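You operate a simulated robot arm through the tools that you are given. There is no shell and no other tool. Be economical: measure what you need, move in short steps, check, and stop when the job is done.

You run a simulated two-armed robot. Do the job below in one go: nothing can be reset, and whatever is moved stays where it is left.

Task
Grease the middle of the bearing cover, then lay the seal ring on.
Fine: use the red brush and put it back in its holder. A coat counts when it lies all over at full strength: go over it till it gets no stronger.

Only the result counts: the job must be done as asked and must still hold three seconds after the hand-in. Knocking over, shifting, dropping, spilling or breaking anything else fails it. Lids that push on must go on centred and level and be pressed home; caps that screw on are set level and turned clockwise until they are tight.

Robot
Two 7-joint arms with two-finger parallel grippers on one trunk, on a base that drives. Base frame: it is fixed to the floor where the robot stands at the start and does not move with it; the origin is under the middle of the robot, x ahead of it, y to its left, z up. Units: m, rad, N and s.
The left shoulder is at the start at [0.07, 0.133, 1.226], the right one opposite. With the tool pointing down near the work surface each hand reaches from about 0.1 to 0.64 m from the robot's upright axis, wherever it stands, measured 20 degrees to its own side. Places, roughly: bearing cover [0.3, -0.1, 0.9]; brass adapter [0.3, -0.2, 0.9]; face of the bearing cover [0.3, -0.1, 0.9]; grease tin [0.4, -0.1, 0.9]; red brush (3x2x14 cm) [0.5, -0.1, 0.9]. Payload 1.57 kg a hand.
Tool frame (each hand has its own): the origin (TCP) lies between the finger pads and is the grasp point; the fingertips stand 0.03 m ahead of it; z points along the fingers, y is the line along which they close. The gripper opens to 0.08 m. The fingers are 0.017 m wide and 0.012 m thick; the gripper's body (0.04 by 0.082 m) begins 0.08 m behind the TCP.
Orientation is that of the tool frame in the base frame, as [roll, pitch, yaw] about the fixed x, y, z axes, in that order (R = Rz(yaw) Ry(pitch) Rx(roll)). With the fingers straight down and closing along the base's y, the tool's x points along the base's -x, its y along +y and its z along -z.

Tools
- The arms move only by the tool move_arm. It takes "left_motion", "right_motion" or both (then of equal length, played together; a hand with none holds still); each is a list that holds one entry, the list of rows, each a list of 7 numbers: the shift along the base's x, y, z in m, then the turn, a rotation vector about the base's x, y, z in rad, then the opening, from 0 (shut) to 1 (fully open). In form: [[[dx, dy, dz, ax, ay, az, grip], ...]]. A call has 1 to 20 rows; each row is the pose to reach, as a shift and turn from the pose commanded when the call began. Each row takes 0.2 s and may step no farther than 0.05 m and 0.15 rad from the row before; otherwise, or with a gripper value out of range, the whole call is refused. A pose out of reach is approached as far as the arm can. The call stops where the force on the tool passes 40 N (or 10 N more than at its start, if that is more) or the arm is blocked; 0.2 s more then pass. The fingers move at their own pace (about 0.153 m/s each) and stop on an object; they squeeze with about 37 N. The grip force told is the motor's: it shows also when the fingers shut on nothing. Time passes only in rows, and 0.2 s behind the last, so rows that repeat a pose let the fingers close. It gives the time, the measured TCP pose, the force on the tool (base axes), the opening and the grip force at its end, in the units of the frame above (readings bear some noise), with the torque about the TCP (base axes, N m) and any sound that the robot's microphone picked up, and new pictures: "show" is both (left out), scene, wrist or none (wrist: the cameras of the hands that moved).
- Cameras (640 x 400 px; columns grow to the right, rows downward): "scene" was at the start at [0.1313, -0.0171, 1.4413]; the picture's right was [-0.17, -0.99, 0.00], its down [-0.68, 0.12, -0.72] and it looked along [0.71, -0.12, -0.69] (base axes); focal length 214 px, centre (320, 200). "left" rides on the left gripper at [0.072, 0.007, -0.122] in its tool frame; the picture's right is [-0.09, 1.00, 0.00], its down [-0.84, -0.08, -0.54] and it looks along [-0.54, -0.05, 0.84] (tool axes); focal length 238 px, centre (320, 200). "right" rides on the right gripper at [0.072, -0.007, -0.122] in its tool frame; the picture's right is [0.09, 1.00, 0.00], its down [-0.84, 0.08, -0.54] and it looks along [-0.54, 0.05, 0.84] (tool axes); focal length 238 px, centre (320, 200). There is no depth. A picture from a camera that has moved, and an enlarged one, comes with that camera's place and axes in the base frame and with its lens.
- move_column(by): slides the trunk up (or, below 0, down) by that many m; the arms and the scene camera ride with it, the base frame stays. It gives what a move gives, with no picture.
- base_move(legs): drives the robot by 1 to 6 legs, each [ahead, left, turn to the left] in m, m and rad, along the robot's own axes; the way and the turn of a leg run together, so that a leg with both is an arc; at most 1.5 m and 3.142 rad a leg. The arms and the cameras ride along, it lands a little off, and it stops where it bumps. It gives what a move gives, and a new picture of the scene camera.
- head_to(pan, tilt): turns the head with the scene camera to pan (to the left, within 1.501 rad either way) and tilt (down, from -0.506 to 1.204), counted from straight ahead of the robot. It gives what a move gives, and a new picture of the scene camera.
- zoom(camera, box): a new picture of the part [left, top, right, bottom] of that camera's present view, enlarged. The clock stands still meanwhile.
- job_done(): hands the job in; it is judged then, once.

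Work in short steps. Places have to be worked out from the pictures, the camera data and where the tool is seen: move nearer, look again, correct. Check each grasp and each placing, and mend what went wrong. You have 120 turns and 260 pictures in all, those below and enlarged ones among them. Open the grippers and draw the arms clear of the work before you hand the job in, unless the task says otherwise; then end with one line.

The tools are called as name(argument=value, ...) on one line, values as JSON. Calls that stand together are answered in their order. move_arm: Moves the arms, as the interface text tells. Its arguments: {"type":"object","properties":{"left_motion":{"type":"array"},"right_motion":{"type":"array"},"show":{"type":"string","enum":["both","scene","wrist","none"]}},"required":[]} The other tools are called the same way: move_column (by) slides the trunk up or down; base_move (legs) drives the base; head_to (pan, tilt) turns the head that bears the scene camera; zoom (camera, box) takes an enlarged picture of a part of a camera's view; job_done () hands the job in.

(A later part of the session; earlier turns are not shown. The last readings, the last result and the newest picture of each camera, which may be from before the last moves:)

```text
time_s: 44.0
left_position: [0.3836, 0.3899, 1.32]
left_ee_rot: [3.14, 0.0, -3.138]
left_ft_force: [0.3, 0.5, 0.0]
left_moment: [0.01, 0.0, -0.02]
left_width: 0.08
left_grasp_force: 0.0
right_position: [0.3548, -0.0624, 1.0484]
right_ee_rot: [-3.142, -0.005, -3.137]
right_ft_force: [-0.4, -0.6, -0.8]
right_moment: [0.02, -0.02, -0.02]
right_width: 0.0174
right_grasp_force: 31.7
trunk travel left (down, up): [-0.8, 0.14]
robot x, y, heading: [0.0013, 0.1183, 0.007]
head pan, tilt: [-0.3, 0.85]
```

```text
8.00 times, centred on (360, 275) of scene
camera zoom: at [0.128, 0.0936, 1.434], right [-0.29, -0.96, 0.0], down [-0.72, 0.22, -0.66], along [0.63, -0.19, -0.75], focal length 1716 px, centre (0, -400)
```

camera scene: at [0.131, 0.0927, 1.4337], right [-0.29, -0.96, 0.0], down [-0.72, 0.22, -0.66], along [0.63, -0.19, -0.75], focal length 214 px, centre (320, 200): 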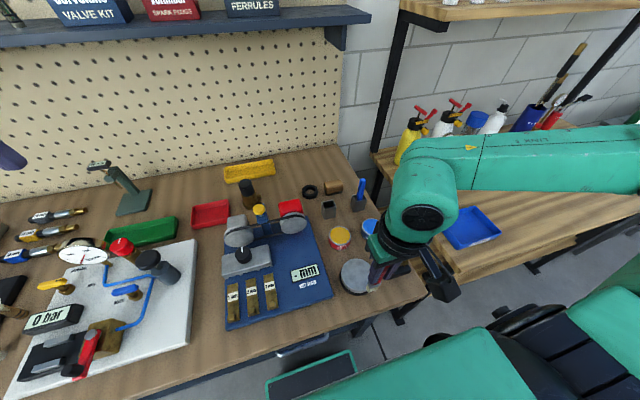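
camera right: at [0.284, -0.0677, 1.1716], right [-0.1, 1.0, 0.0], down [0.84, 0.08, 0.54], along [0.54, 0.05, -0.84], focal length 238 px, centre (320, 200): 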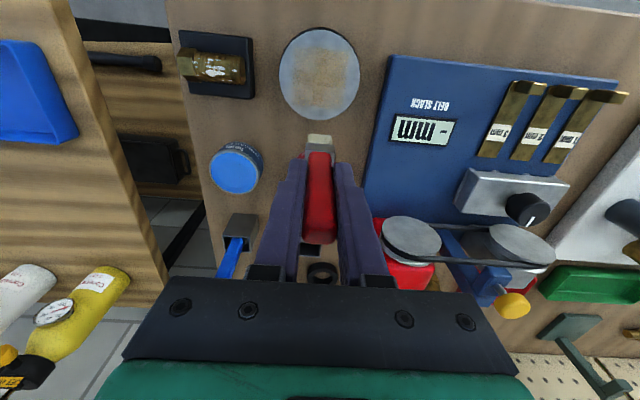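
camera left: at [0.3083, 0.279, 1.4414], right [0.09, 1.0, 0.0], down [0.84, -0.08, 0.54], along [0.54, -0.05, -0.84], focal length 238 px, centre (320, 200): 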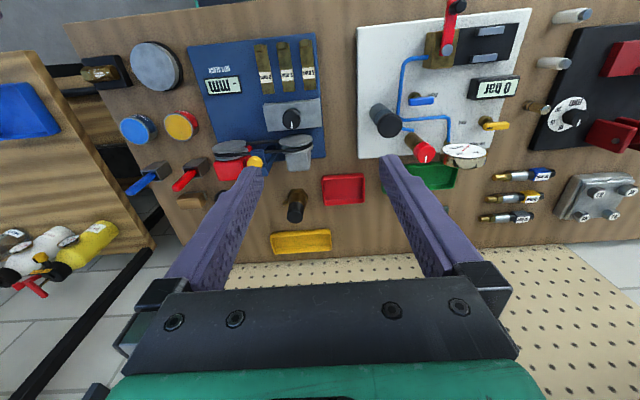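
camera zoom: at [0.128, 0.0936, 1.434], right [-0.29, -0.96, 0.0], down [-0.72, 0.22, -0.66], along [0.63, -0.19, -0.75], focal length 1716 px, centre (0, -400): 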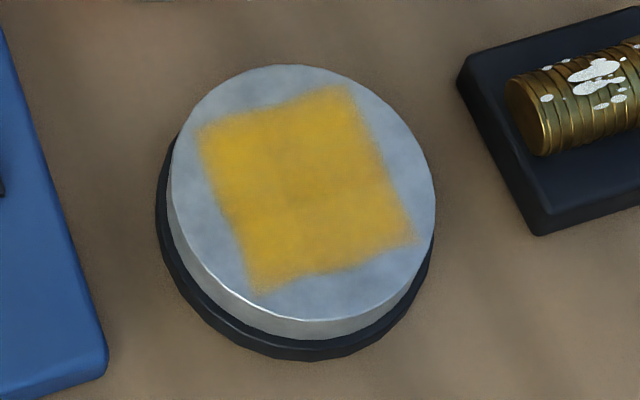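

Very even now. One more full pass to see whether it gets any stronger.

move_arm(right_motion=[[[-0.02, -0.01, -0.03, 0, 0, 0, 0], [-0.03, -0.012, -0.0597, 0, 0, 0, 0], [-0.042, -0.012, -0.06, 0, 0, 0, 0], [-0.052, -0.012, -0.06, 0, 0, 0, 0], [-0.06, -0.012, -0.06, 0, 0, 0, 0], [-0.06, -0.002, -0.06, 0, 0, 0, 0], [-0.06, 0.01, -0.06, 0, 0, 0, 0], [-0.05, 0.01, -0.06, 0, 0, 0, 0], [-0.04, 0.01, -0.06, 0, 0, 0, 0], [-0.028, 0.01, -0.06, 0, 0, 0, 0], [-0.028, 0, -0.06, 0, 0, 0, 0], [-0.028, -0.012, -0.06, 0, 0, 0, 0], [-0.04, -0.012, -0.06, 0, 0, 0, 0], [-0.06, -0.01, -0.06, 0, 0, 0, 0], [-0.06, 0.0, -0.06, 0, 0, 0, 0], [-0.045, 0, -0.06, 0, 0, 0, 0], [-0.03, 0, -0.06, 0, 0, 0, 0], [-0.03, 0.01, -0.06, 0, 0, 0, 0], [-0.02, 0, -0.03, 0, 0, 0, 0], [0, 0, 0, 0, 0, 0, 0]]], show="none")

zoom(camera="right", box=[260, 10, 380, 140])

zoom(camera="scene", box=[330, 250, 390, 300])

```text
time_s: 48.2
left_position: [0.3817, 0.3879, 1.3201]
left_ee_rot: [-3.14, 0.002, -3.14]
left_ft_force: [0.6, -0.5, 1.2]
left_moment: [0.01, -0.03, 0.02]
left_width: 0.08
left_grasp_force: 0.0
right_position: [0.3553, -0.0651, 1.0465]
right_ee_rot: [3.14, -0.004, -3.138]
right_ft_force: [0.2, 0.0, -0.2]
right_moment: [0.03, 0.01, 0.01]
right_width: 0.017
right_grasp_force: 32.3
trunk travel left (down, up): [-0.8, 0.14]
robot x, y, heading: [0.0015, 0.1205, -0.001]
head pan, tilt: [-0.3, 0.85]
```

```text
3.08 times, centred on (320, 75) of right
camera zoom: at [0.283, -0.0728, 1.1677], right [-0.1, 1.0, 0.0], down [0.84, 0.08, 0.54], along [0.54, 0.05, -0.84], focal length 733 px, centre (320, 585)
```

zoom: 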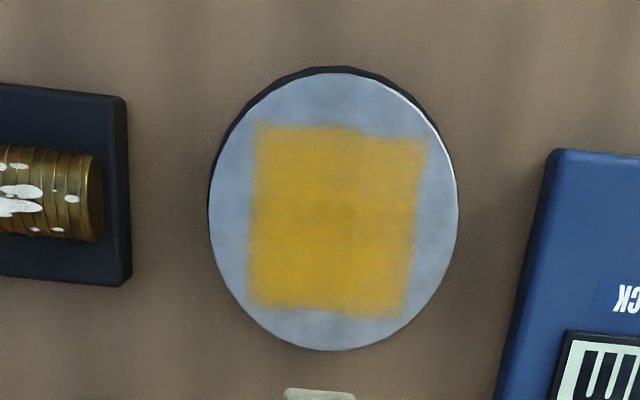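

```text
8.00 times, centred on (360, 275) of scene
camera zoom: at [0.1267, 0.0928, 1.434], right [-0.29, -0.96, 0.0], down [-0.72, 0.22, -0.66], along [0.63, -0.19, -0.75], focal length 1716 px, centre (0, -400)
```

zoom: 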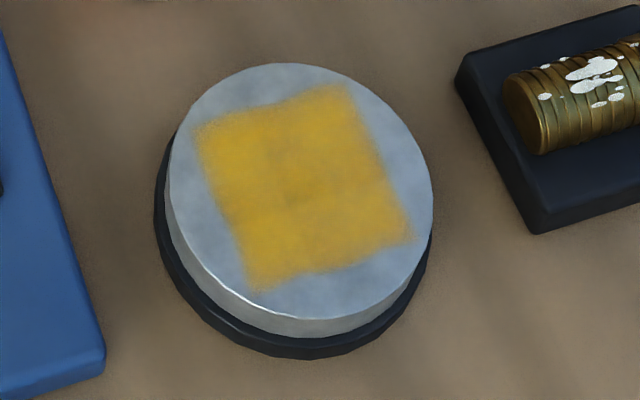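

The coat no longer changes: full strength all over. Now I raise the brush, drive forward, and return it to the holder.

move_arm(right_motion=[[[0, 0, 0.035, 0, 0, 0, 0], [0, 0, 0.035, 0, 0, 0, 0]]], show="none")

base_move(legs=[[0.1, 0, 0]])

move_arm(right_motion=[[[0.04, 0, 0, 0, 0, 0, 0], [0.07, 0, 0, 0, 0, 0, 0], [0.07, 0, 0, 0, 0, 0, 0]]], show="wrist")

```text
time_s: 48.9
left_position: [0.382, 0.3892, 1.3199]
left_ee_rot: [-3.141, 0.003, -3.137]
left_ft_force: [-0.3, -0.1, -1.0]
left_moment: [0.01, 0.03, 0.02]
left_width: 0.08
left_grasp_force: 0.1
right_position: [0.3541, -0.064, 1.0812]
right_ee_rot: [3.141, -0.003, -3.136]
right_ft_force: [0.7, 0.6, -0.2]
right_moment: [-0.03, -0.01, 0.01]
right_width: 0.0169
right_grasp_force: 32.0
trunk travel left (down, up): [-0.8, 0.14]
robot x, y, heading: [-0.0001, 0.1188, 0.008]
head pan, tilt: [-0.3, 0.85]
```

```text
time_s: 50.0
left_position: [0.4795, 0.3898, 1.3218]
left_ee_rot: [3.142, 0.005, -3.135]
left_ft_force: [-1.0, 0.6, 0.2]
left_moment: [0.02, 0.01, 0.01]
left_width: 0.08
left_grasp_force: 0.1
right_position: [0.4524, -0.0637, 1.0825]
right_ee_rot: [3.14, 0.002, -3.135]
right_ft_force: [-1.0, -0.1, -0.8]
right_moment: [0.02, -0.03, 0.0]
right_width: 0.0172
right_grasp_force: 32.8
trunk travel left (down, up): [-0.8, 0.14]
robot x, y, heading: [0.1052, 0.1204, 0.012]
head pan, tilt: [-0.3, 0.85]
camera scene: at [0.2245, 0.0932, 1.4345], right [-0.29, -0.96, 0.0], down [-0.72, 0.22, -0.66], along [0.63, -0.19, -0.75], focal length 214 px, centre (320, 200)
```

scene: 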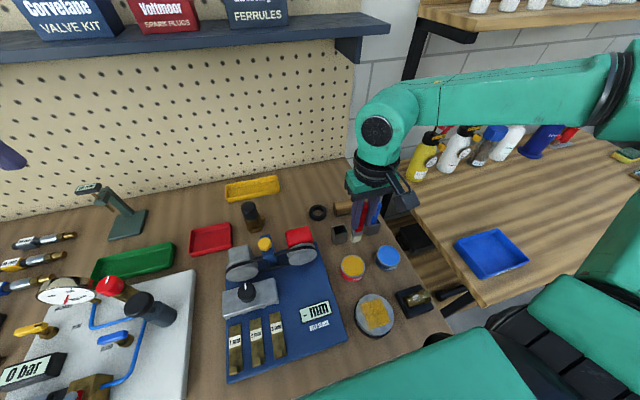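

```text
time_s: 50.8
left_position: [0.4824, 0.3898, 1.3188]
left_ee_rot: [-3.141, 0.002, -3.136]
left_ft_force: [0.3, -0.7, 0.1]
left_moment: [-0.02, 0.01, 0.01]
left_width: 0.0803
left_grasp_force: 0.0
right_position: [0.5259, -0.0626, 1.0805]
right_ee_rot: [3.141, -0.004, -3.135]
right_ft_force: [-0.7, 0.4, -0.4]
right_moment: [0.03, 0.01, 0.02]
right_width: 0.0173
right_grasp_force: 32.5
trunk travel left (down, up): [-0.8, 0.14]
robot x, y, heading: [0.1024, 0.1208, 0.01]
head pan, tilt: [-0.3, 0.85]
camera right: at [0.4555, -0.0705, 1.2011], right [-0.1, 1.0, 0.0], down [0.84, 0.08, 0.54], along [0.54, 0.05, -0.84], focal length 238 px, centre (320, 200)
```

right: 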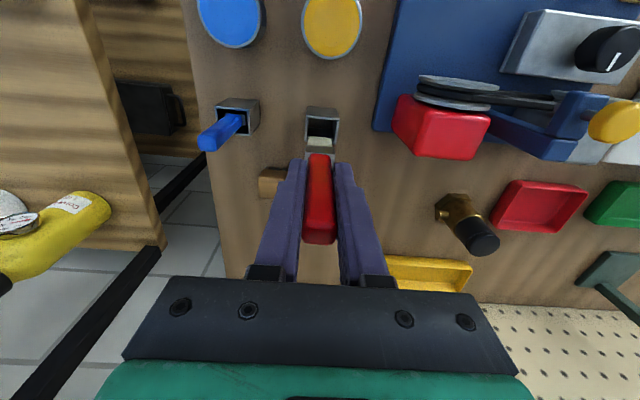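

Brush geometry in the grip is unchanged. Move +10 mm in x over the holder, square up slightly, and check.

move_arm(right_motion=[[[0.01, 0, 0, 0.003, -0.005, -0.007, 0], [0.01, 0, -0.02, 0.003, -0.005, -0.007, 0], [0.01, 0, -0.02, 0.003, -0.005, -0.007, 0]]], show="wrist")

zoom(camera="scene", box=[300, 190, 400, 260])

zoom(camera="left", box=[60, 80, 180, 160])

```text
time_s: 51.6
left_position: [0.4821, 0.3896, 1.3208]
left_ee_rot: [-3.141, 0.001, -3.136]
left_ft_force: [0.3, -0.8, 1.5]
left_moment: [0.01, 0.03, 0.01]
left_width: 0.0799
left_grasp_force: 0.0
right_position: [0.5366, -0.0617, 1.0607]
right_ee_rot: [3.136, 0.004, 3.141]
right_ft_force: [-0.6, -0.3, -0.1]
right_moment: [-0.02, -0.01, -0.01]
right_width: 0.017
right_grasp_force: 31.8
trunk travel left (down, up): [-0.8, 0.14]
robot x, y, heading: [0.1001, 0.1194, 0.009]
head pan, tilt: [-0.3, 0.85]
camera right: at [0.4636, -0.0703, 1.1828], right [-0.09, 1.0, 0.0], down [0.84, 0.07, 0.54], along [0.54, 0.05, -0.84], focal length 238 px, centre (320, 200)
```

right: 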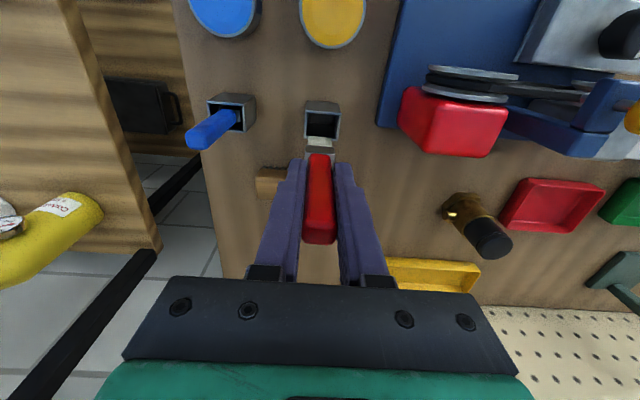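

```text
5.71 times, centred on (350, 225) of scene
camera zoom: at [0.2283, 0.0932, 1.4341], right [-0.29, -0.96, 0.0], down [-0.72, 0.22, -0.66], along [0.63, -0.19, -0.75], focal length 1226 px, centre (149, 57)
```

zoom: 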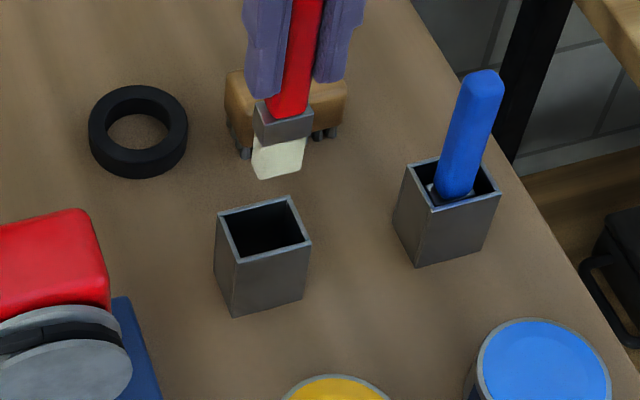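

```text
5.00 times, centred on (120, 120) of left
camera zoom: at [0.41, 0.3957, 1.4426], right [0.09, 1.0, 0.0], down [0.84, -0.07, 0.54], along [0.54, -0.05, -0.84], focal length 1192 px, centre (1320, 600)
```

zoom: 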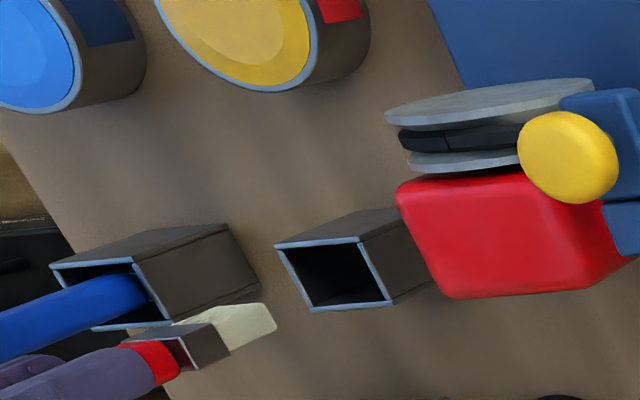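

The brush leans slightly (tip toward +x), so relative to the holder centre (≈0.5326, -0.061) I shift -7 mm x, +1 mm y, and descend to just above the rim to check.

move_arm(right_motion=[[[-0.007, 0.001, -0.01, 0, 0, 0, 0], [-0.007, 0.001, -0.025, 0, 0, 0, 0], [-0.007, 0.001, -0.025, 0, 0, 0, 0]]], show="none")

zoom(camera="right", box=[260, 70, 380, 170])

zoom(camera="scene", box=[300, 190, 400, 260])

zoom(camera="left", box=[60, 80, 180, 160])

```text
time_s: 52.4
left_position: [0.4824, 0.3886, 1.3209]
left_ee_rot: [3.141, 0.003, -3.138]
left_ft_force: [0.5, 0.1, 0.5]
left_moment: [0.01, -0.01, -0.01]
left_width: 0.08
left_grasp_force: 0.0
right_position: [0.5292, -0.062, 1.0361]
right_ee_rot: [3.139, 0.002, 3.141]
right_ft_force: [0.1, -0.1, -0.4]
right_moment: [-0.01, 0.02, -0.02]
right_width: 0.0172
right_grasp_force: 32.4
trunk travel left (down, up): [-0.8, 0.14]
robot x, y, heading: [0.1028, 0.1177, 0.009]
head pan, tilt: [-0.3, 0.85]
```

```text
4.00 times, centred on (320, 120) of right
camera zoom: at [0.4566, -0.07, 1.1575], right [-0.09, 1.0, 0.0], down [0.84, 0.07, 0.54], along [0.54, 0.05, -0.84], focal length 953 px, centre (320, 520)
```

zoom: 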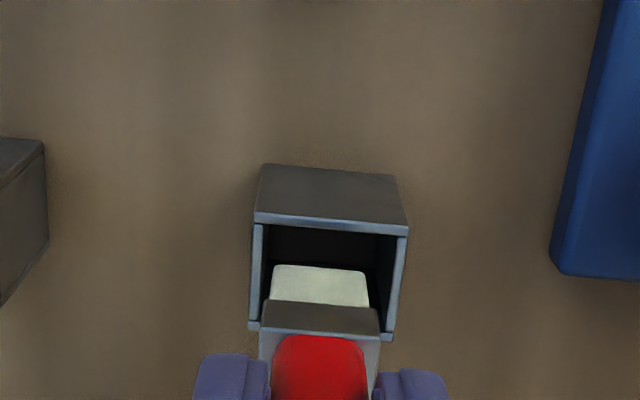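

```text
5.71 times, centred on (350, 225) of scene
camera zoom: at [0.2288, 0.0935, 1.4341], right [-0.29, -0.96, 0.0], down [-0.72, 0.22, -0.66], along [0.63, -0.19, -0.75], focal length 1226 px, centre (149, 57)
```

zoom: 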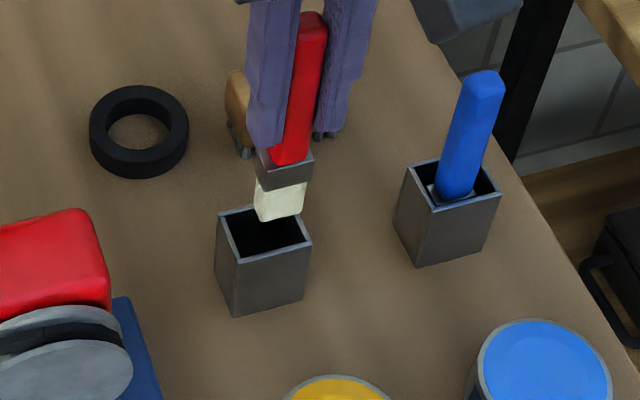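

```text
5.00 times, centred on (120, 120) of left
camera zoom: at [0.4105, 0.396, 1.4424], right [0.09, 1.0, 0.0], down [0.84, -0.07, 0.54], along [0.54, -0.05, -0.84], focal length 1192 px, centre (1320, 600)
```

zoom: 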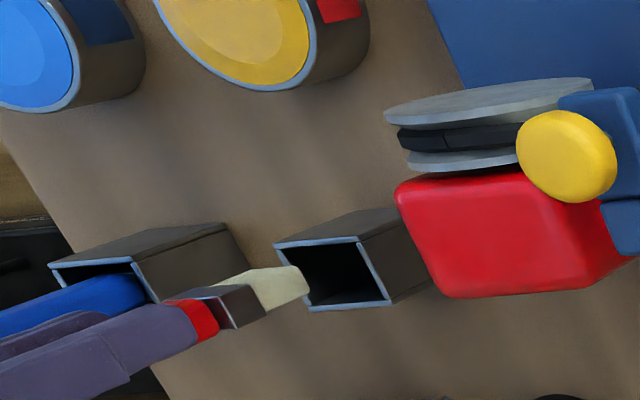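

Nearly aligned; shift +2 mm y and insert slowly.

move_arm(right_motion=[[[0, 0.002, 0, 0, 0, 0, 0], [0, 0.002, -0.01, 0, 0, 0, 0], [0, 0.002, -0.02, 0, 0, 0, 0], [0, 0.002, -0.03, 0, 0, 0, 0], [0, 0.002, -0.03, 0, 0, 0, 0]]], show="none")

zoom(camera="right", box=[260, 70, 380, 170])

zoom(camera="scene", box=[300, 190, 400, 260])

```text
time_s: 53.6
left_position: [0.4837, 0.3899, 1.3204]
left_ee_rot: [-3.142, 0.0, -3.136]
left_ft_force: [-0.1, 0.3, -0.2]
left_moment: [0.0, 0.02, -0.01]
left_width: 0.0798
left_grasp_force: 0.0
right_position: [0.5313, -0.0608, 1.0057]
right_ee_rot: [3.138, 0.001, -3.141]
right_ft_force: [-0.2, 0.3, -0.7]
right_moment: [0.0, 0.01, 0.0]
right_width: 0.0172
right_grasp_force: 32.5
trunk travel left (down, up): [-0.8, 0.14]
robot x, y, heading: [0.105, 0.1192, 0.009]
head pan, tilt: [-0.3, 0.85]
```

```text
4.00 times, centred on (320, 120) of right
camera zoom: at [0.4583, -0.0682, 1.126], right [-0.09, 1.0, 0.0], down [0.84, 0.07, 0.54], along [0.54, 0.05, -0.84], focal length 953 px, centre (320, 520)
```

zoom: 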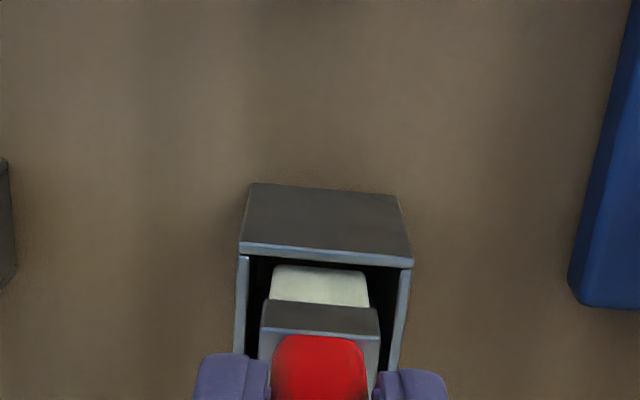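

```text
5.71 times, centred on (350, 225) of scene
camera zoom: at [0.2287, 0.0934, 1.4341], right [-0.29, -0.96, 0.0], down [-0.72, 0.22, -0.66], along [0.63, -0.19, -0.75], focal length 1226 px, centre (149, 57)
```

zoom: 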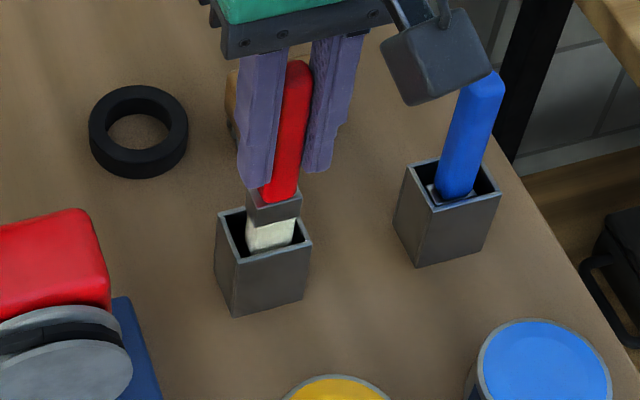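

The bristles are entering the holder cleanly. Continue down with +2 mm x.

move_arm(right_motion=[[[0.002, 0.0, -0.01, 0, 0, 0, 0], [0.003, 0.0, -0.02, 0, 0, 0, 0], [0.003, 0.0, -0.03, 0, 0, 0, 0], [0.003, 0.0, -0.038, 0, 0, 0, 0], [0.003, 0, -0.042, 0, 0, 0, 0], [0.003, 0, -0.045, 0, 0, 0, 0]]], show="none")

zoom(camera="right", box=[260, 70, 380, 170])

zoom(camera="scene", box=[300, 190, 400, 260])

```text
time_s: 55.0
left_position: [0.483, 0.3892, 1.3208]
left_ee_rot: [-3.141, 0.002, -3.136]
left_ft_force: [0.5, 0.3, 1.3]
left_moment: [0.0, 0.0, 0.02]
left_width: 0.0803
left_grasp_force: 0.1
right_position: [0.5322, -0.06, 0.9615]
right_ee_rot: [3.138, 0.002, -3.141]
right_ft_force: [0.4, -0.1, -1.1]
right_moment: [-0.03, -0.02, 0.01]
right_width: 0.0174
right_grasp_force: 32.1
trunk travel left (down, up): [-0.8, 0.14]
robot x, y, heading: [0.1046, 0.1179, 0.009]
head pan, tilt: [-0.3, 0.85]
```

```text
4.00 times, centred on (320, 120) of right
camera zoom: at [0.4601, -0.0686, 1.082], right [-0.09, 1.0, 0.0], down [0.84, 0.07, 0.54], along [0.54, 0.05, -0.84], focal length 953 px, centre (320, 520)
```

zoom: 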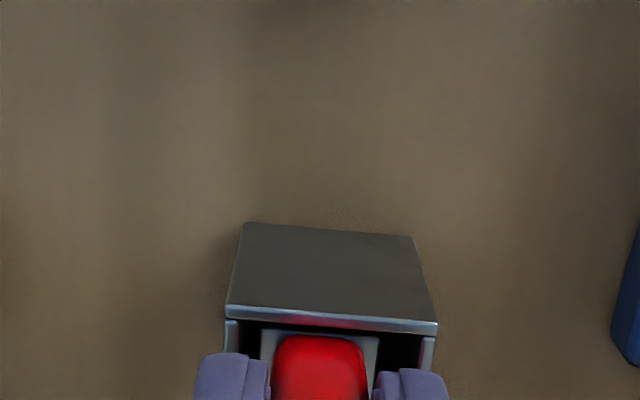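

```text
5.71 times, centred on (350, 225) of scene
camera zoom: at [0.2288, 0.0933, 1.4341], right [-0.29, -0.96, 0.0], down [-0.72, 0.22, -0.66], along [0.63, -0.19, -0.75], focal length 1226 px, centre (149, 57)
```

zoom: 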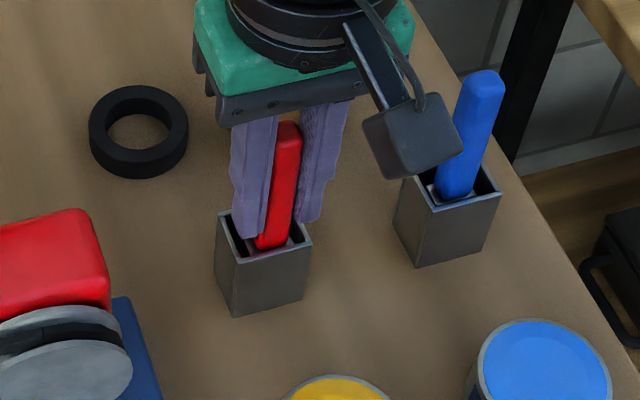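

Nearly home. Lower 5 mm more until the floor is felt, or as at pickup.

move_arm(right_motion=[[[0, 0, -0.002, 0, 0, 0, 0], [0, 0, -0.004, 0, 0, 0, 0], [0, 0, -0.005, 0, 0, 0, 0], [0, 0, -0.005, 0, 0, 0, 0]]], show="none")

```text
time_s: 56.0
left_position: [0.4797, 0.3895, 1.3209]
left_ee_rot: [3.141, 0.004, -3.138]
left_ft_force: [-0.3, -0.2, 0.5]
left_moment: [-0.03, 0.0, -0.01]
left_width: 0.0799
left_grasp_force: 0.1
right_position: [0.5323, -0.0605, 0.9586]
right_ee_rot: [3.137, 0.009, 3.141]
right_ft_force: [3.9, -4.8, 22.1]
right_moment: [-0.45, -0.46, 0.0]
right_width: 0.0169
right_grasp_force: 32.3
trunk travel left (down, up): [-0.8, 0.14]
robot x, y, heading: [0.104, 0.1179, 0.009]
head pan, tilt: [-0.3, 0.85]
```

Floor felt (22 N) at the original height. I relax 2 mm and open the fingers partway.

move_arm(right_motion=[[[0, 0, 0.003, 0, 0, 0, 0], [0, 0, 0.003, 0, 0, 0, 0.5], [0, 0, 0.003, 0, 0, 0, 0.6], [0, 0, 0.003, 0, 0, 0, 0.6]]], show="none")

zoom(camera="scene", box=[300, 190, 400, 260])

```text
time_s: 57.0
left_position: [0.4828, 0.3898, 1.3196]
left_ee_rot: [3.141, 0.001, -3.136]
left_ft_force: [-0.2, 0.9, 0.5]
left_moment: [-0.01, 0.0, 0.0]
left_width: 0.0801
left_grasp_force: 0.1
right_position: [0.5325, -0.0598, 0.9583]
right_ee_rot: [3.138, 0.001, 3.141]
right_ft_force: [-0.3, 0.4, -0.2]
right_moment: [0.0, 0.03, -0.02]
right_width: 0.0482
right_grasp_force: 0.0
trunk travel left (down, up): [-0.8, 0.14]
robot x, y, heading: [0.104, 0.1207, 0.007]
head pan, tilt: [-0.3, 0.85]
```

```text
5.71 times, centred on (350, 225) of scene
camera zoom: at [0.2287, 0.0936, 1.4341], right [-0.29, -0.96, 0.0], down [-0.72, 0.22, -0.66], along [0.63, -0.19, -0.75], focal length 1226 px, centre (149, 57)
```

zoom: 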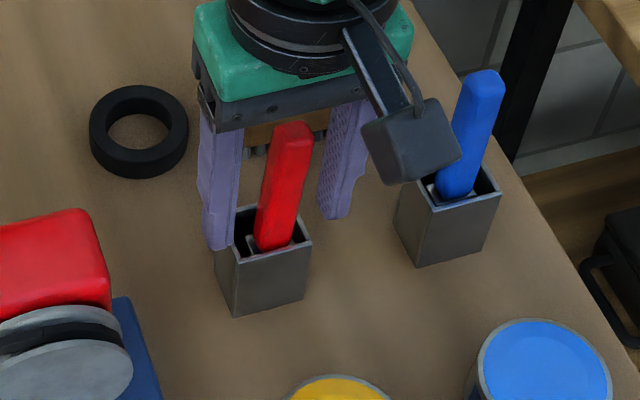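

Brush stands in its holder. I raise the hand straight up and move to look at the ring.

move_arm(right_motion=[[[0, 0, 0.04, 0, 0, 0, 0.6], [0, 0, 0.08, 0, 0, 0, 0.6], [0, 0, 0.12, 0, 0, 0, 0.6], [0.04, 0.015, 0.12, 0, 0, 0, 0.6], [0.07, 0.03, 0.12, 0, 0, 0, 0.6], [0.07, 0.03, 0.12, 0, 0, 0, 0.6]]], show="wrist")

zoom(camera="right", box=[240, 60, 400, 200])

zoom(camera="scene", box=[290, 180, 390, 260])

zoom(camera="left", box=[70, 90, 190, 200])

```text
time_s: 58.4
left_position: [0.4799, 0.3889, 1.3208]
left_ee_rot: [-3.141, 0.002, -3.137]
left_ft_force: [-0.4, -0.4, 0.0]
left_moment: [0.01, 0.01, -0.02]
left_width: 0.08
left_grasp_force: 0.0
right_position: [0.6007, -0.0299, 1.0789]
right_ee_rot: [3.137, 0.002, 3.139]
right_ft_force: [-0.1, 0.0, -0.4]
right_moment: [-0.02, -0.01, 0.02]
right_width: 0.0484
right_grasp_force: 0.1
trunk travel left (down, up): [-0.8, 0.14]
robot x, y, heading: [0.1024, 0.118, 0.009]
head pan, tilt: [-0.3, 0.85]
camera right: at [0.5274, -0.0384, 1.1996], right [-0.09, 1.0, 0.0], down [0.84, 0.07, 0.54], along [0.54, 0.05, -0.84], focal length 238 px, centre (320, 200)
```

right: 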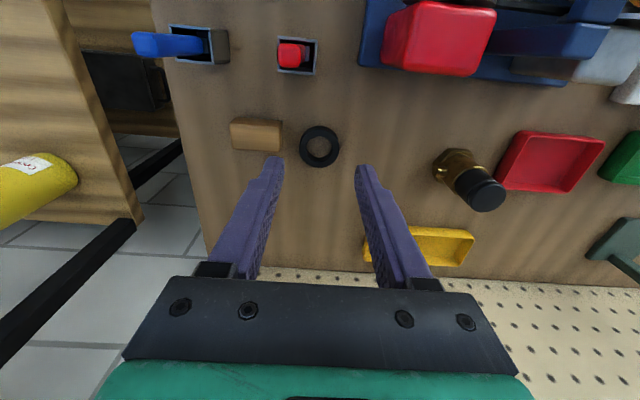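

```text
2.86 times, centred on (320, 130) of right
camera zoom: at [0.5274, -0.0384, 1.1996], right [-0.09, 1.0, 0.0], down [0.84, 0.07, 0.54], along [0.54, 0.05, -0.84], focal length 681 px, centre (320, 400)
```

zoom: 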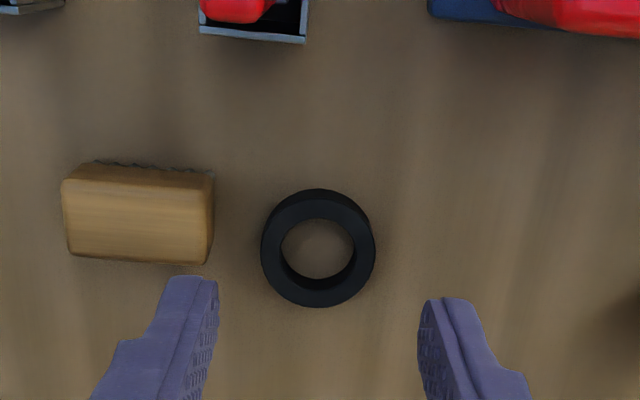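

```text
5.00 times, centred on (340, 220) of scene
camera zoom: at [0.2269, 0.0923, 1.4343], right [-0.29, -0.96, 0.0], down [-0.72, 0.22, -0.66], along [0.63, -0.19, -0.75], focal length 1072 px, centre (220, 100)
```

zoom: 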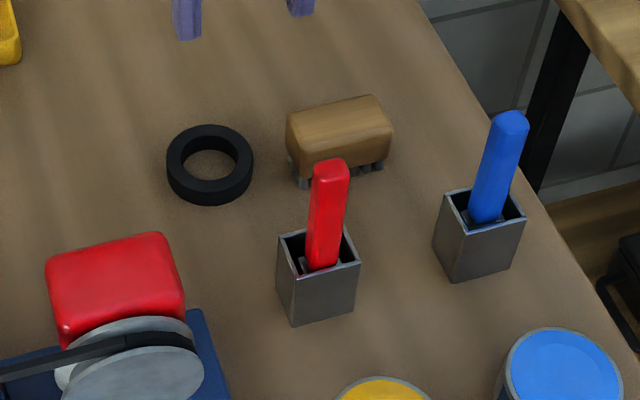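

```text
3.64 times, centred on (130, 145) of left
camera zoom: at [0.4086, 0.3948, 1.4432], right [0.09, 1.0, 0.0], down [0.84, -0.07, 0.54], along [0.54, -0.05, -0.84], focal length 867 px, centre (1011, 400)
```

zoom: 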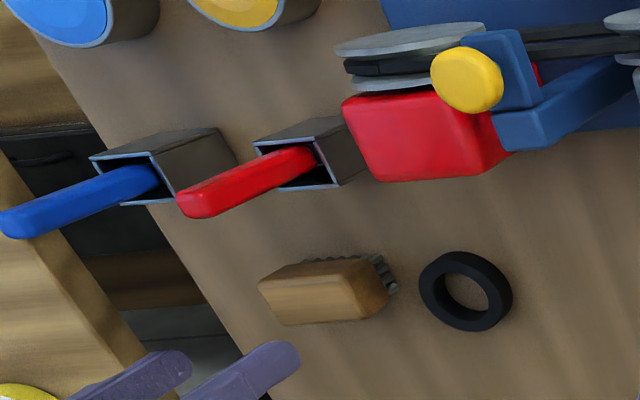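

The ring measures ≈56 mm OD at (0.647, -0.028); the wood brush is ~24 mm to its right. I rotate the hand +0.5 rad so the fingers miss that brush, and move above the ring.

move_arm(right_motion=[[[0.012, 0, 0, 0, 0, 0.125, 0.9], [0.024, 0, 0, 0, 0, 0.25, 0.9], [0.036, 0.001, 0, 0, 0, 0.375, 0.9], [0.046, 0.002, 0, 0, 0, 0.5, 0.9], [0.046, 0.002, -0.03, 0, 0, 0.5, 0.9], [0.046, 0.002, -0.06, 0, 0, 0.5, 0.9], [0.046, 0.002, -0.1, 0, 0, 0.5, 0.9], [0.046, 0.002, -0.1, 0, 0, 0.5, 0.9]]], show="wrist")

zoom(camera="scene", box=[290, 160, 390, 240])

zoom(camera="left", box=[100, 100, 240, 220])

```text
time_s: 60.2
left_position: [0.4829, 0.3888, 1.3196]
left_ee_rot: [-3.141, 0.003, -3.136]
left_ft_force: [0.2, -0.8, -1.0]
left_moment: [-0.01, 0.02, -0.01]
left_width: 0.08
left_grasp_force: 0.0
right_position: [0.5824, -0.0154, 0.9947]
right_ee_rot: [3.14, 0.005, -2.644]
right_ft_force: [-0.3, -0.1, 0.8]
right_moment: [0.01, 0.0, 0.02]
right_width: 0.0723
right_grasp_force: 0.1
right hand out of reach, approached as far as the arm can: row 3, 4, 5, 6, 7, 8
trunk travel left (down, up): [-0.8, 0.14]
robot x, y, heading: [0.1038, 0.1199, 0.01]
head pan, tilt: [-0.3, 0.85]
camera right: at [0.5223, -0.0568, 1.1147], right [-0.56, 0.83, 0.0], down [0.7, 0.47, 0.55], along [0.45, 0.3, -0.84], focal length 238 px, centre (320, 200)
```

right: 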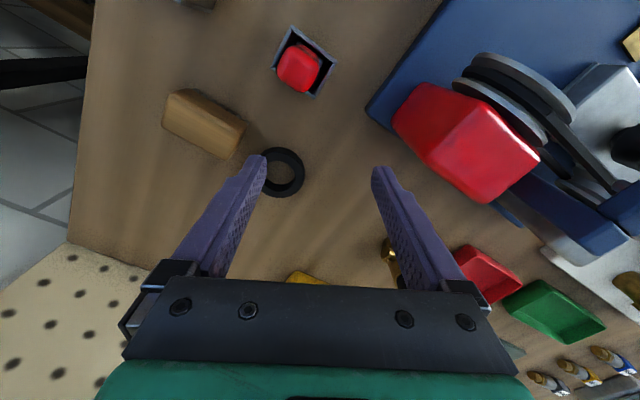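

```text
5.00 times, centred on (340, 200) of scene
camera zoom: at [0.2287, 0.0933, 1.4341], right [-0.29, -0.96, 0.0], down [-0.72, 0.22, -0.66], along [0.63, -0.19, -0.75], focal length 1072 px, centre (220, 200)
```

zoom: 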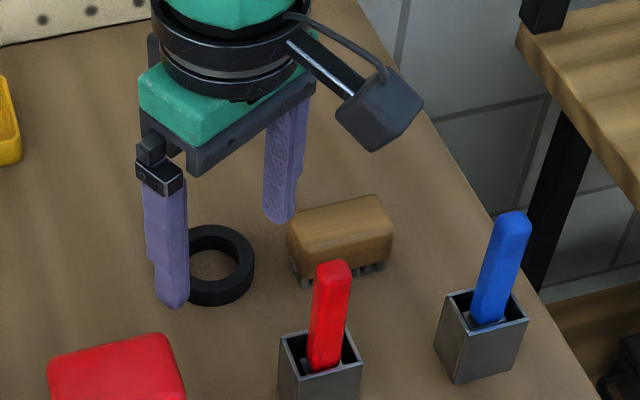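

```text
3.33 times, centred on (170, 160) of left
camera zoom: at [0.4104, 0.3959, 1.4425], right [0.09, 1.0, 0.0], down [0.84, -0.07, 0.54], along [0.54, -0.05, -0.84], focal length 794 px, centre (820, 333)
```

zoom: 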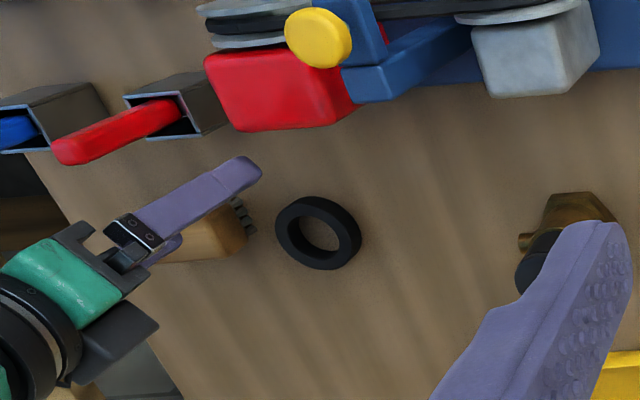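

The arm is too stretched here. I raise the hand and drive 0.1 m left so the ring lies more to the right arm's own side, where its reach is best.

move_arm(right_motion=[[[0, 0, 0.04, 0, 0, 0, 0.9], [0, 0, 0.08, 0, 0, 0, 0.9], [0, 0, 0.12, 0, 0, 0, 0.9]]], show="none")

base_move(legs=[[0, 0.1, 0]])

```text
time_s: 61.0
left_position: [0.482, 0.3902, 1.3201]
left_ee_rot: [-3.141, 0.002, -3.137]
left_ft_force: [0.3, 0.4, -0.7]
left_moment: [0.04, -0.01, 0.03]
left_width: 0.0797
left_grasp_force: 0.2
right_position: [0.5861, -0.0116, 1.1157]
right_ee_rot: [3.136, 0.003, -2.643]
right_ft_force: [0.6, 0.0, -0.1]
right_moment: [-0.01, -0.01, 0.0]
right_width: 0.072
right_grasp_force: 0.0
trunk travel left (down, up): [-0.8, 0.14]
robot x, y, heading: [0.109, 0.1207, 0.005]
head pan, tilt: [-0.3, 0.85]
```

```text
time_s: 62.1
left_position: [0.4824, 0.4849, 1.3206]
left_ee_rot: [3.138, 0.002, -3.137]
left_ft_force: [-0.6, 0.4, 0.4]
left_moment: [0.04, -0.03, -0.03]
left_width: 0.08
left_grasp_force: 0.1
right_position: [0.5867, 0.0826, 1.1146]
right_ee_rot: [3.136, 0.004, -2.642]
right_ft_force: [0.9, -0.4, -0.4]
right_moment: [0.02, -0.02, 0.01]
right_width: 0.0719
right_grasp_force: 0.0
trunk travel left (down, up): [-0.8, 0.14]
robot x, y, heading: [0.1002, 0.2165, 0.008]
head pan, tilt: [-0.3, 0.85]
camera scene: at [0.2281, 0.1871, 1.434], right [-0.29, -0.96, 0.0], down [-0.72, 0.22, -0.66], along [0.63, -0.19, -0.75], focal length 214 px, centre (320, 200)
```

scene: 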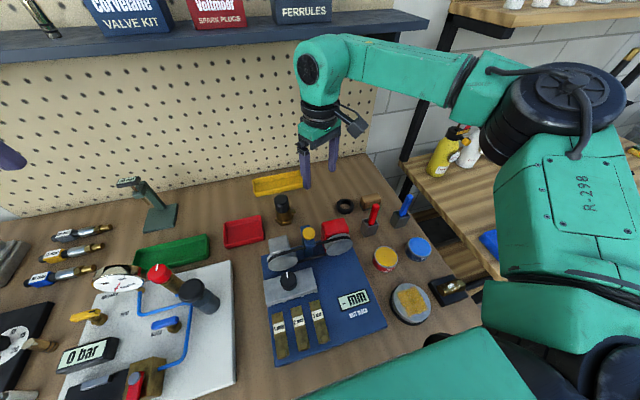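

Move above the ring with yaw reduced to about 0.2 rad, and descend partway to test reach.

move_arm(right_motion=[[[0.015, -0.03, 0, 0, 0, -0.1, 0.9], [0.03, -0.06, 0, 0, 0, -0.2, 0.9], [0.045, -0.09, 0, 0, 0, -0.25, 0.9], [0.06, -0.111, 0, 0, 0, -0.25, 0.9], [0.06, -0.111, -0.04, 0, 0, -0.25, 0.9], [0.06, -0.111, -0.08, 0, 0, -0.25, 0.9], [0.06, -0.111, -0.12, 0, 0, -0.25, 0.9], [0.06, -0.111, -0.14, 0, 0, -0.25, 0.9]]], show="wrist")

```text
time_s: 64.0
left_position: [0.4824, 0.489, 1.3201]
left_ee_rot: [3.141, 0.001, -3.135]
left_ft_force: [-0.4, -0.1, 1.0]
left_moment: [-0.02, -0.01, -0.01]
left_width: 0.0799
left_grasp_force: 0.0
right_position: [0.6087, -0.0018, 0.9943]
right_ee_rot: [3.139, 0.004, -2.895]
right_ft_force: [0.6, -0.3, -0.6]
right_moment: [0.02, -0.01, 0.0]
right_width: 0.0719
right_grasp_force: 0.1
right hand out of reach, approached as far as the arm can: row 3, 4, 5, 6, 7, 8
trunk travel left (down, up): [-0.8, 0.14]
robot x, y, heading: [0.1033, 0.2201, 0.005]
head pan, tilt: [-0.3, 0.85]
camera right: at [0.5387, -0.027, 1.1148], right [-0.33, 0.94, 0.0], down [0.79, 0.28, 0.55], along [0.51, 0.18, -0.84], focal length 238 px, centre (320, 200)
```

right: 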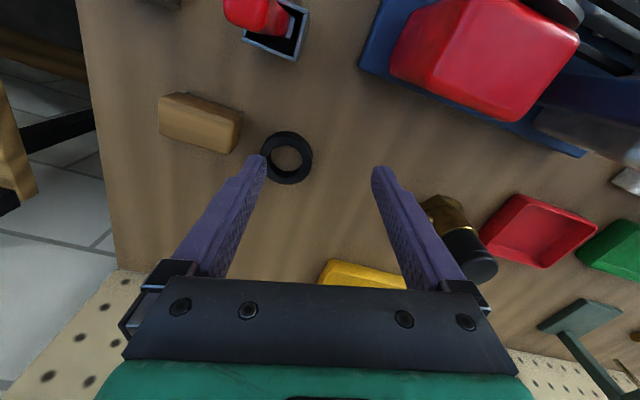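

The limit is on the sphere from the shoulder, which sits high; lowering the trunk should help. I raise the hand slightly and lower the trunk 0.12 m.

move_arm(right_motion=[[[0, 0, 0.05, 0, 0, 0, 0.9], [0, 0, 0.1, 0, 0, 0, 0.9], [0, 0, 0.13, 0, 0, 0, 0.9]]], show="none")

move_column(by=-0.12)

move_arm(right_motion=[[[0.015, -0.01, 0, 0, 0, 0, 0.9], [0.038, -0.026, 0, 0, 0, 0, 0.9], [0.038, -0.026, 0, 0, 0, 0, 0.9]]], show="both")

```text
time_s: 64.8
left_position: [0.4823, 0.488, 1.321]
left_ee_rot: [-3.14, 0.001, -3.137]
left_ft_force: [0.0, 0.0, -0.7]
left_moment: [-0.02, 0.01, 0.0]
left_width: 0.0802
left_grasp_force: 0.2
right_position: [0.6068, -0.0026, 1.1204]
right_ee_rot: [3.138, 0.002, -2.891]
right_ft_force: [-0.4, -0.1, 0.3]
right_moment: [0.03, -0.03, 0.0]
right_width: 0.0721
right_grasp_force: 0.0
trunk travel left (down, up): [-0.8, 0.14]
robot x, y, heading: [0.1026, 0.2185, 0.006]
head pan, tilt: [-0.3, 0.85]
```

```text
time_s: 66.2
left_position: [0.4813, 0.4875, 1.2007]
left_ee_rot: [-3.142, 0.002, -3.137]
left_ft_force: [1.0, 0.6, -0.4]
left_moment: [0.0, 0.0, 0.0]
left_width: 0.0801
left_grasp_force: 0.1
right_position: [0.6055, -0.0029, 1.0022]
right_ee_rot: [3.137, 0.003, -2.892]
right_ft_force: [-0.7, 0.0, 0.3]
right_moment: [0.0, 0.04, 0.0]
right_width: 0.072
right_grasp_force: 0.1
trunk travel left (down, up): [-0.68, 0.26]
robot x, y, heading: [0.1049, 0.2192, 0.008]
head pan, tilt: [-0.3, 0.85]
```

```text
time_s: 67.0
left_position: [0.4824, 0.4893, 1.1997]
left_ee_rot: [3.14, 0.002, -3.137]
left_ft_force: [-0.5, -0.2, 0.0]
left_moment: [0.02, 0.01, 0.0]
left_width: 0.0801
left_grasp_force: 0.0
right_position: [0.6111, -0.0041, 0.9976]
right_ee_rot: [3.136, 0.002, -2.895]
right_ft_force: [-0.2, 0.0, 0.0]
right_moment: [0.01, 0.02, -0.01]
right_width: 0.072
right_grasp_force: 0.1
right hand out of reach, approached as far as the arm can: row 1, 2, 3
trunk travel left (down, up): [-0.68, 0.26]
robot x, y, heading: [0.1013, 0.2143, 0.005]
head pan, tilt: [-0.3, 0.85]
camera scene: at [0.2283, 0.1919, 1.3141], right [-0.29, -0.96, 0.0], down [-0.72, 0.22, -0.66], along [0.63, -0.19, -0.75], focal length 214 px, centre (320, 200)
camera right: at [0.542, -0.0294, 1.1191], right [-0.33, 0.94, 0.0], down [0.79, 0.28, 0.54], along [0.51, 0.18, -0.84], focal length 238 px, centre (320, 200)
```

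scene: 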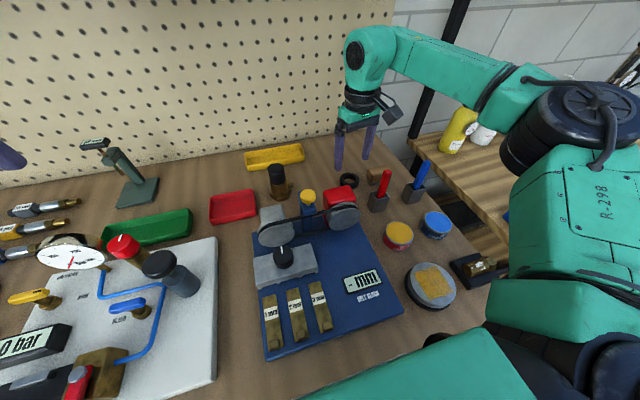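
right: 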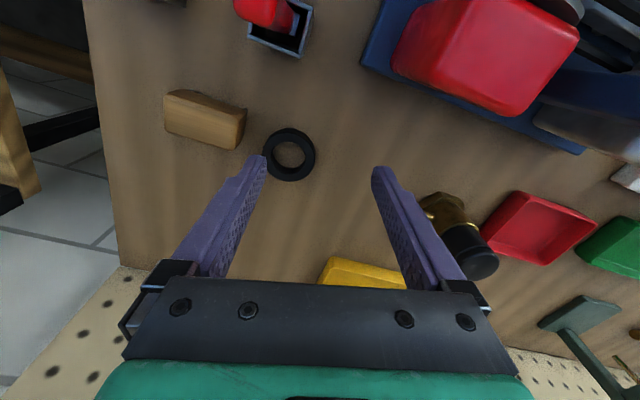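

Trunk height makes no difference; yaw may be the limiting joint. I turn back to yaw 0 and try again.

move_arm(right_motion=[[[0, 0, 0.02, 0, 0, -0.12, 0.85], [0, 0, 0.02, 0, 0, -0.246, 0.85], [0.02, -0.012, 0.02, 0, 0, -0.246, 0.85], [0.036, -0.024, 0.02, 0, 0, -0.246, 0.85], [0.036, -0.024, 0.02, 0, 0, -0.246, 0.85]]], show="wrist")

```text
time_s: 68.2
left_position: [0.4805, 0.488, 1.201]
left_ee_rot: [3.141, 0.002, -3.138]
left_ft_force: [-0.4, -1.1, 0.5]
left_moment: [-0.03, 0.02, -0.02]
left_width: 0.0798
left_grasp_force: 0.1
right_position: [0.6457, -0.0299, 1.0212]
right_ee_rot: [3.136, 0.004, -3.14]
right_ft_force: [-0.5, 0.0, 0.3]
right_moment: [-0.01, 0.02, 0.01]
right_width: 0.068
right_grasp_force: 0.0
trunk travel left (down, up): [-0.68, 0.26]
robot x, y, heading: [0.1015, 0.2157, 0.005]
head pan, tilt: [-0.3, 0.85]
camera right: at [0.5725, -0.039, 1.1411], right [-0.1, 1.0, 0.0], down [0.84, 0.08, 0.54], along [0.54, 0.06, -0.84], focal length 238 px, centre (320, 200)
```

right: 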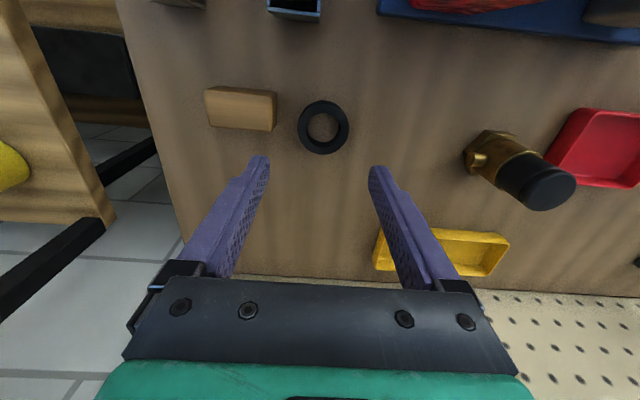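

Yaw 0 reaches. Ring centre ≈ (0.647, -0.026), wood brush edge ≈ -0.074. I align to y≈-0.0245 with the opening at 66 mm and descend to z≈0.925.

move_arm(right_motion=[[[0.0015, 0.0055, -0.03, 0, 0, 0, 0.82], [0.0015, 0.0055, -0.06, 0, 0, 0, 0.82], [0.0015, 0.0055, -0.09, 0, 0, 0, 0.82], [0.0015, 0.0055, -0.09, 0, 0, 0, 0.82]]], show="wrist")

zoom(camera="scene", box=[310, 140, 410, 220])

zoom(camera="right", box=[220, 80, 420, 220])

```text
time_s: 69.2
left_position: [0.4815, 0.4888, 1.2006]
left_ee_rot: [-3.141, 0.001, -3.136]
left_ft_force: [-0.3, 0.2, -0.7]
left_moment: [0.04, -0.04, 0.02]
left_width: 0.0799
left_grasp_force: 0.1
right_position: [0.6453, -0.0258, 0.932]
right_ee_rot: [3.139, 0.0, -3.138]
right_ft_force: [0.2, -0.4, 0.4]
right_moment: [-0.03, -0.01, -0.02]
right_width: 0.0656
right_grasp_force: 0.2
trunk travel left (down, up): [-0.68, 0.26]
robot x, y, heading: [0.1053, 0.2162, 0.009]
head pan, tilt: [-0.3, 0.85]
camera right: at [0.5731, -0.0344, 1.0541], right [-0.1, 1.0, 0.0], down [0.84, 0.08, 0.54], along [0.54, 0.06, -0.84], focal length 238 px, centre (320, 200)
```

right: 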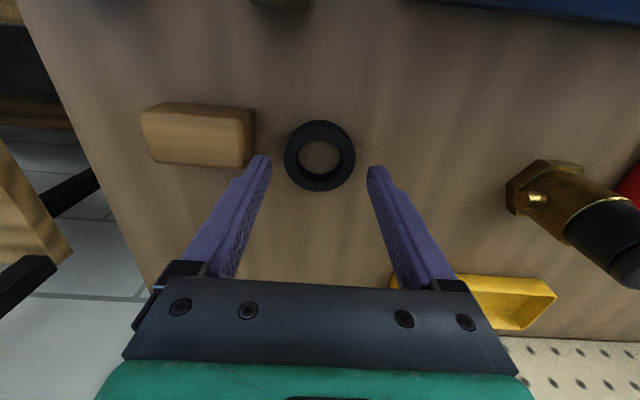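

```text
5.00 times, centred on (360, 180) of scene
camera zoom: at [0.2278, 0.1919, 1.3141], right [-0.29, -0.96, 0.0], down [-0.72, 0.22, -0.66], along [0.63, -0.19, -0.75], focal length 1072 px, centre (120, 300)
```

zoom: 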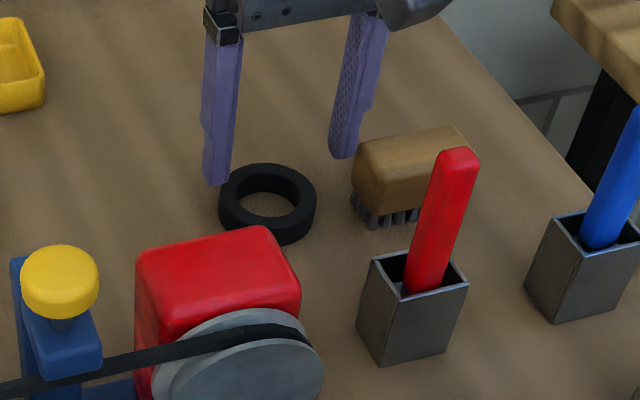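

```text
2.86 times, centred on (320, 150) of right
camera zoom: at [0.5731, -0.0344, 1.0541], right [-0.1, 1.0, 0.0], down [0.84, 0.08, 0.54], along [0.54, 0.06, -0.84], focal length 681 px, centre (320, 343)
```

zoom: 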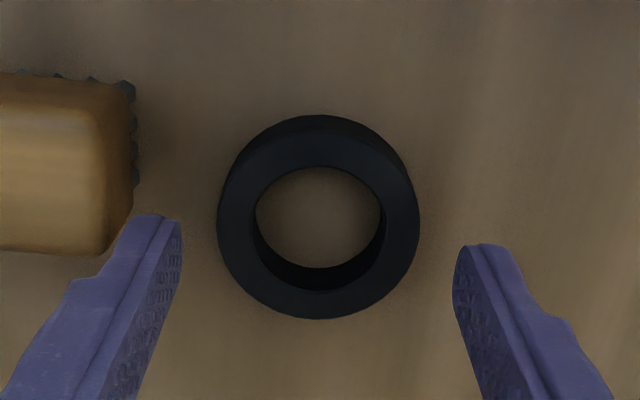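

Clearance on both sides is a few mm. I shift +2 mm x, +1.5 mm y, narrow to 64 mm, and go down.

move_arm(right_motion=[[[0.002, 0.0015, 0, 0, 0, 0, 0.8], [0.002, 0.0015, -0.01, 0, 0, 0, 0.8], [0.002, 0.0015, -0.02, 0, 0, 0, 0.8], [0.002, 0.0015, -0.027, 0, 0, 0, 0.8], [0.002, 0.0015, -0.027, 0, 0, 0, 0.8]]], show="none")

zoom(camera="scene", box=[310, 140, 410, 220])

zoom(camera="right", box=[220, 80, 420, 220])

```text
time_s: 70.5
left_position: [0.4813, 0.4879, 1.2007]
left_ee_rot: [3.14, 0.002, -3.137]
left_ft_force: [-0.1, -0.1, 0.1]
left_moment: [0.03, -0.01, 0.01]
left_width: 0.0801
left_grasp_force: 0.1
right_position: [0.6496, -0.0227, 0.9035]
right_ee_rot: [3.139, 0.002, -3.139]
right_ft_force: [0.6, -0.7, -0.2]
right_moment: [0.03, -0.02, 0.0]
right_width: 0.0639
right_grasp_force: 0.2
trunk travel left (down, up): [-0.68, 0.26]
robot x, y, heading: [0.1039, 0.2196, 0.009]
head pan, tilt: [-0.3, 0.85]
```

```text
5.00 times, centred on (360, 180) of scene
camera zoom: at [0.2279, 0.1917, 1.3141], right [-0.29, -0.96, 0.0], down [-0.72, 0.22, -0.66], along [0.63, -0.19, -0.75], focal length 1072 px, centre (120, 300)
```

zoom: 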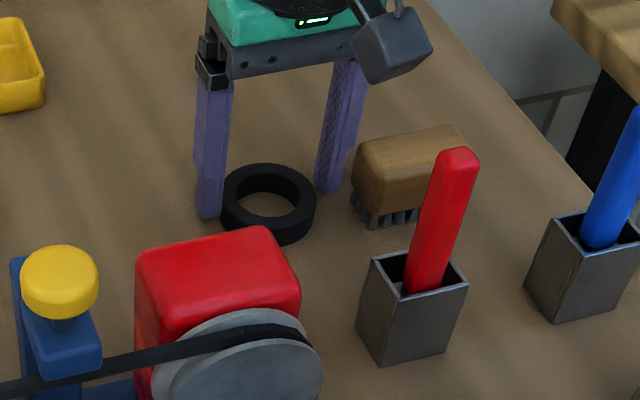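

```text
2.86 times, centred on (320, 150) of right
camera zoom: at [0.5765, -0.0324, 1.0244], right [-0.1, 1.0, 0.0], down [0.84, 0.08, 0.54], along [0.54, 0.06, -0.84], focal length 681 px, centre (320, 343)
```

zoom: 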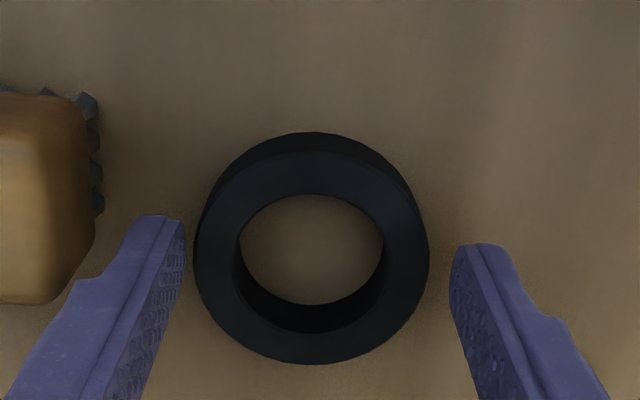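

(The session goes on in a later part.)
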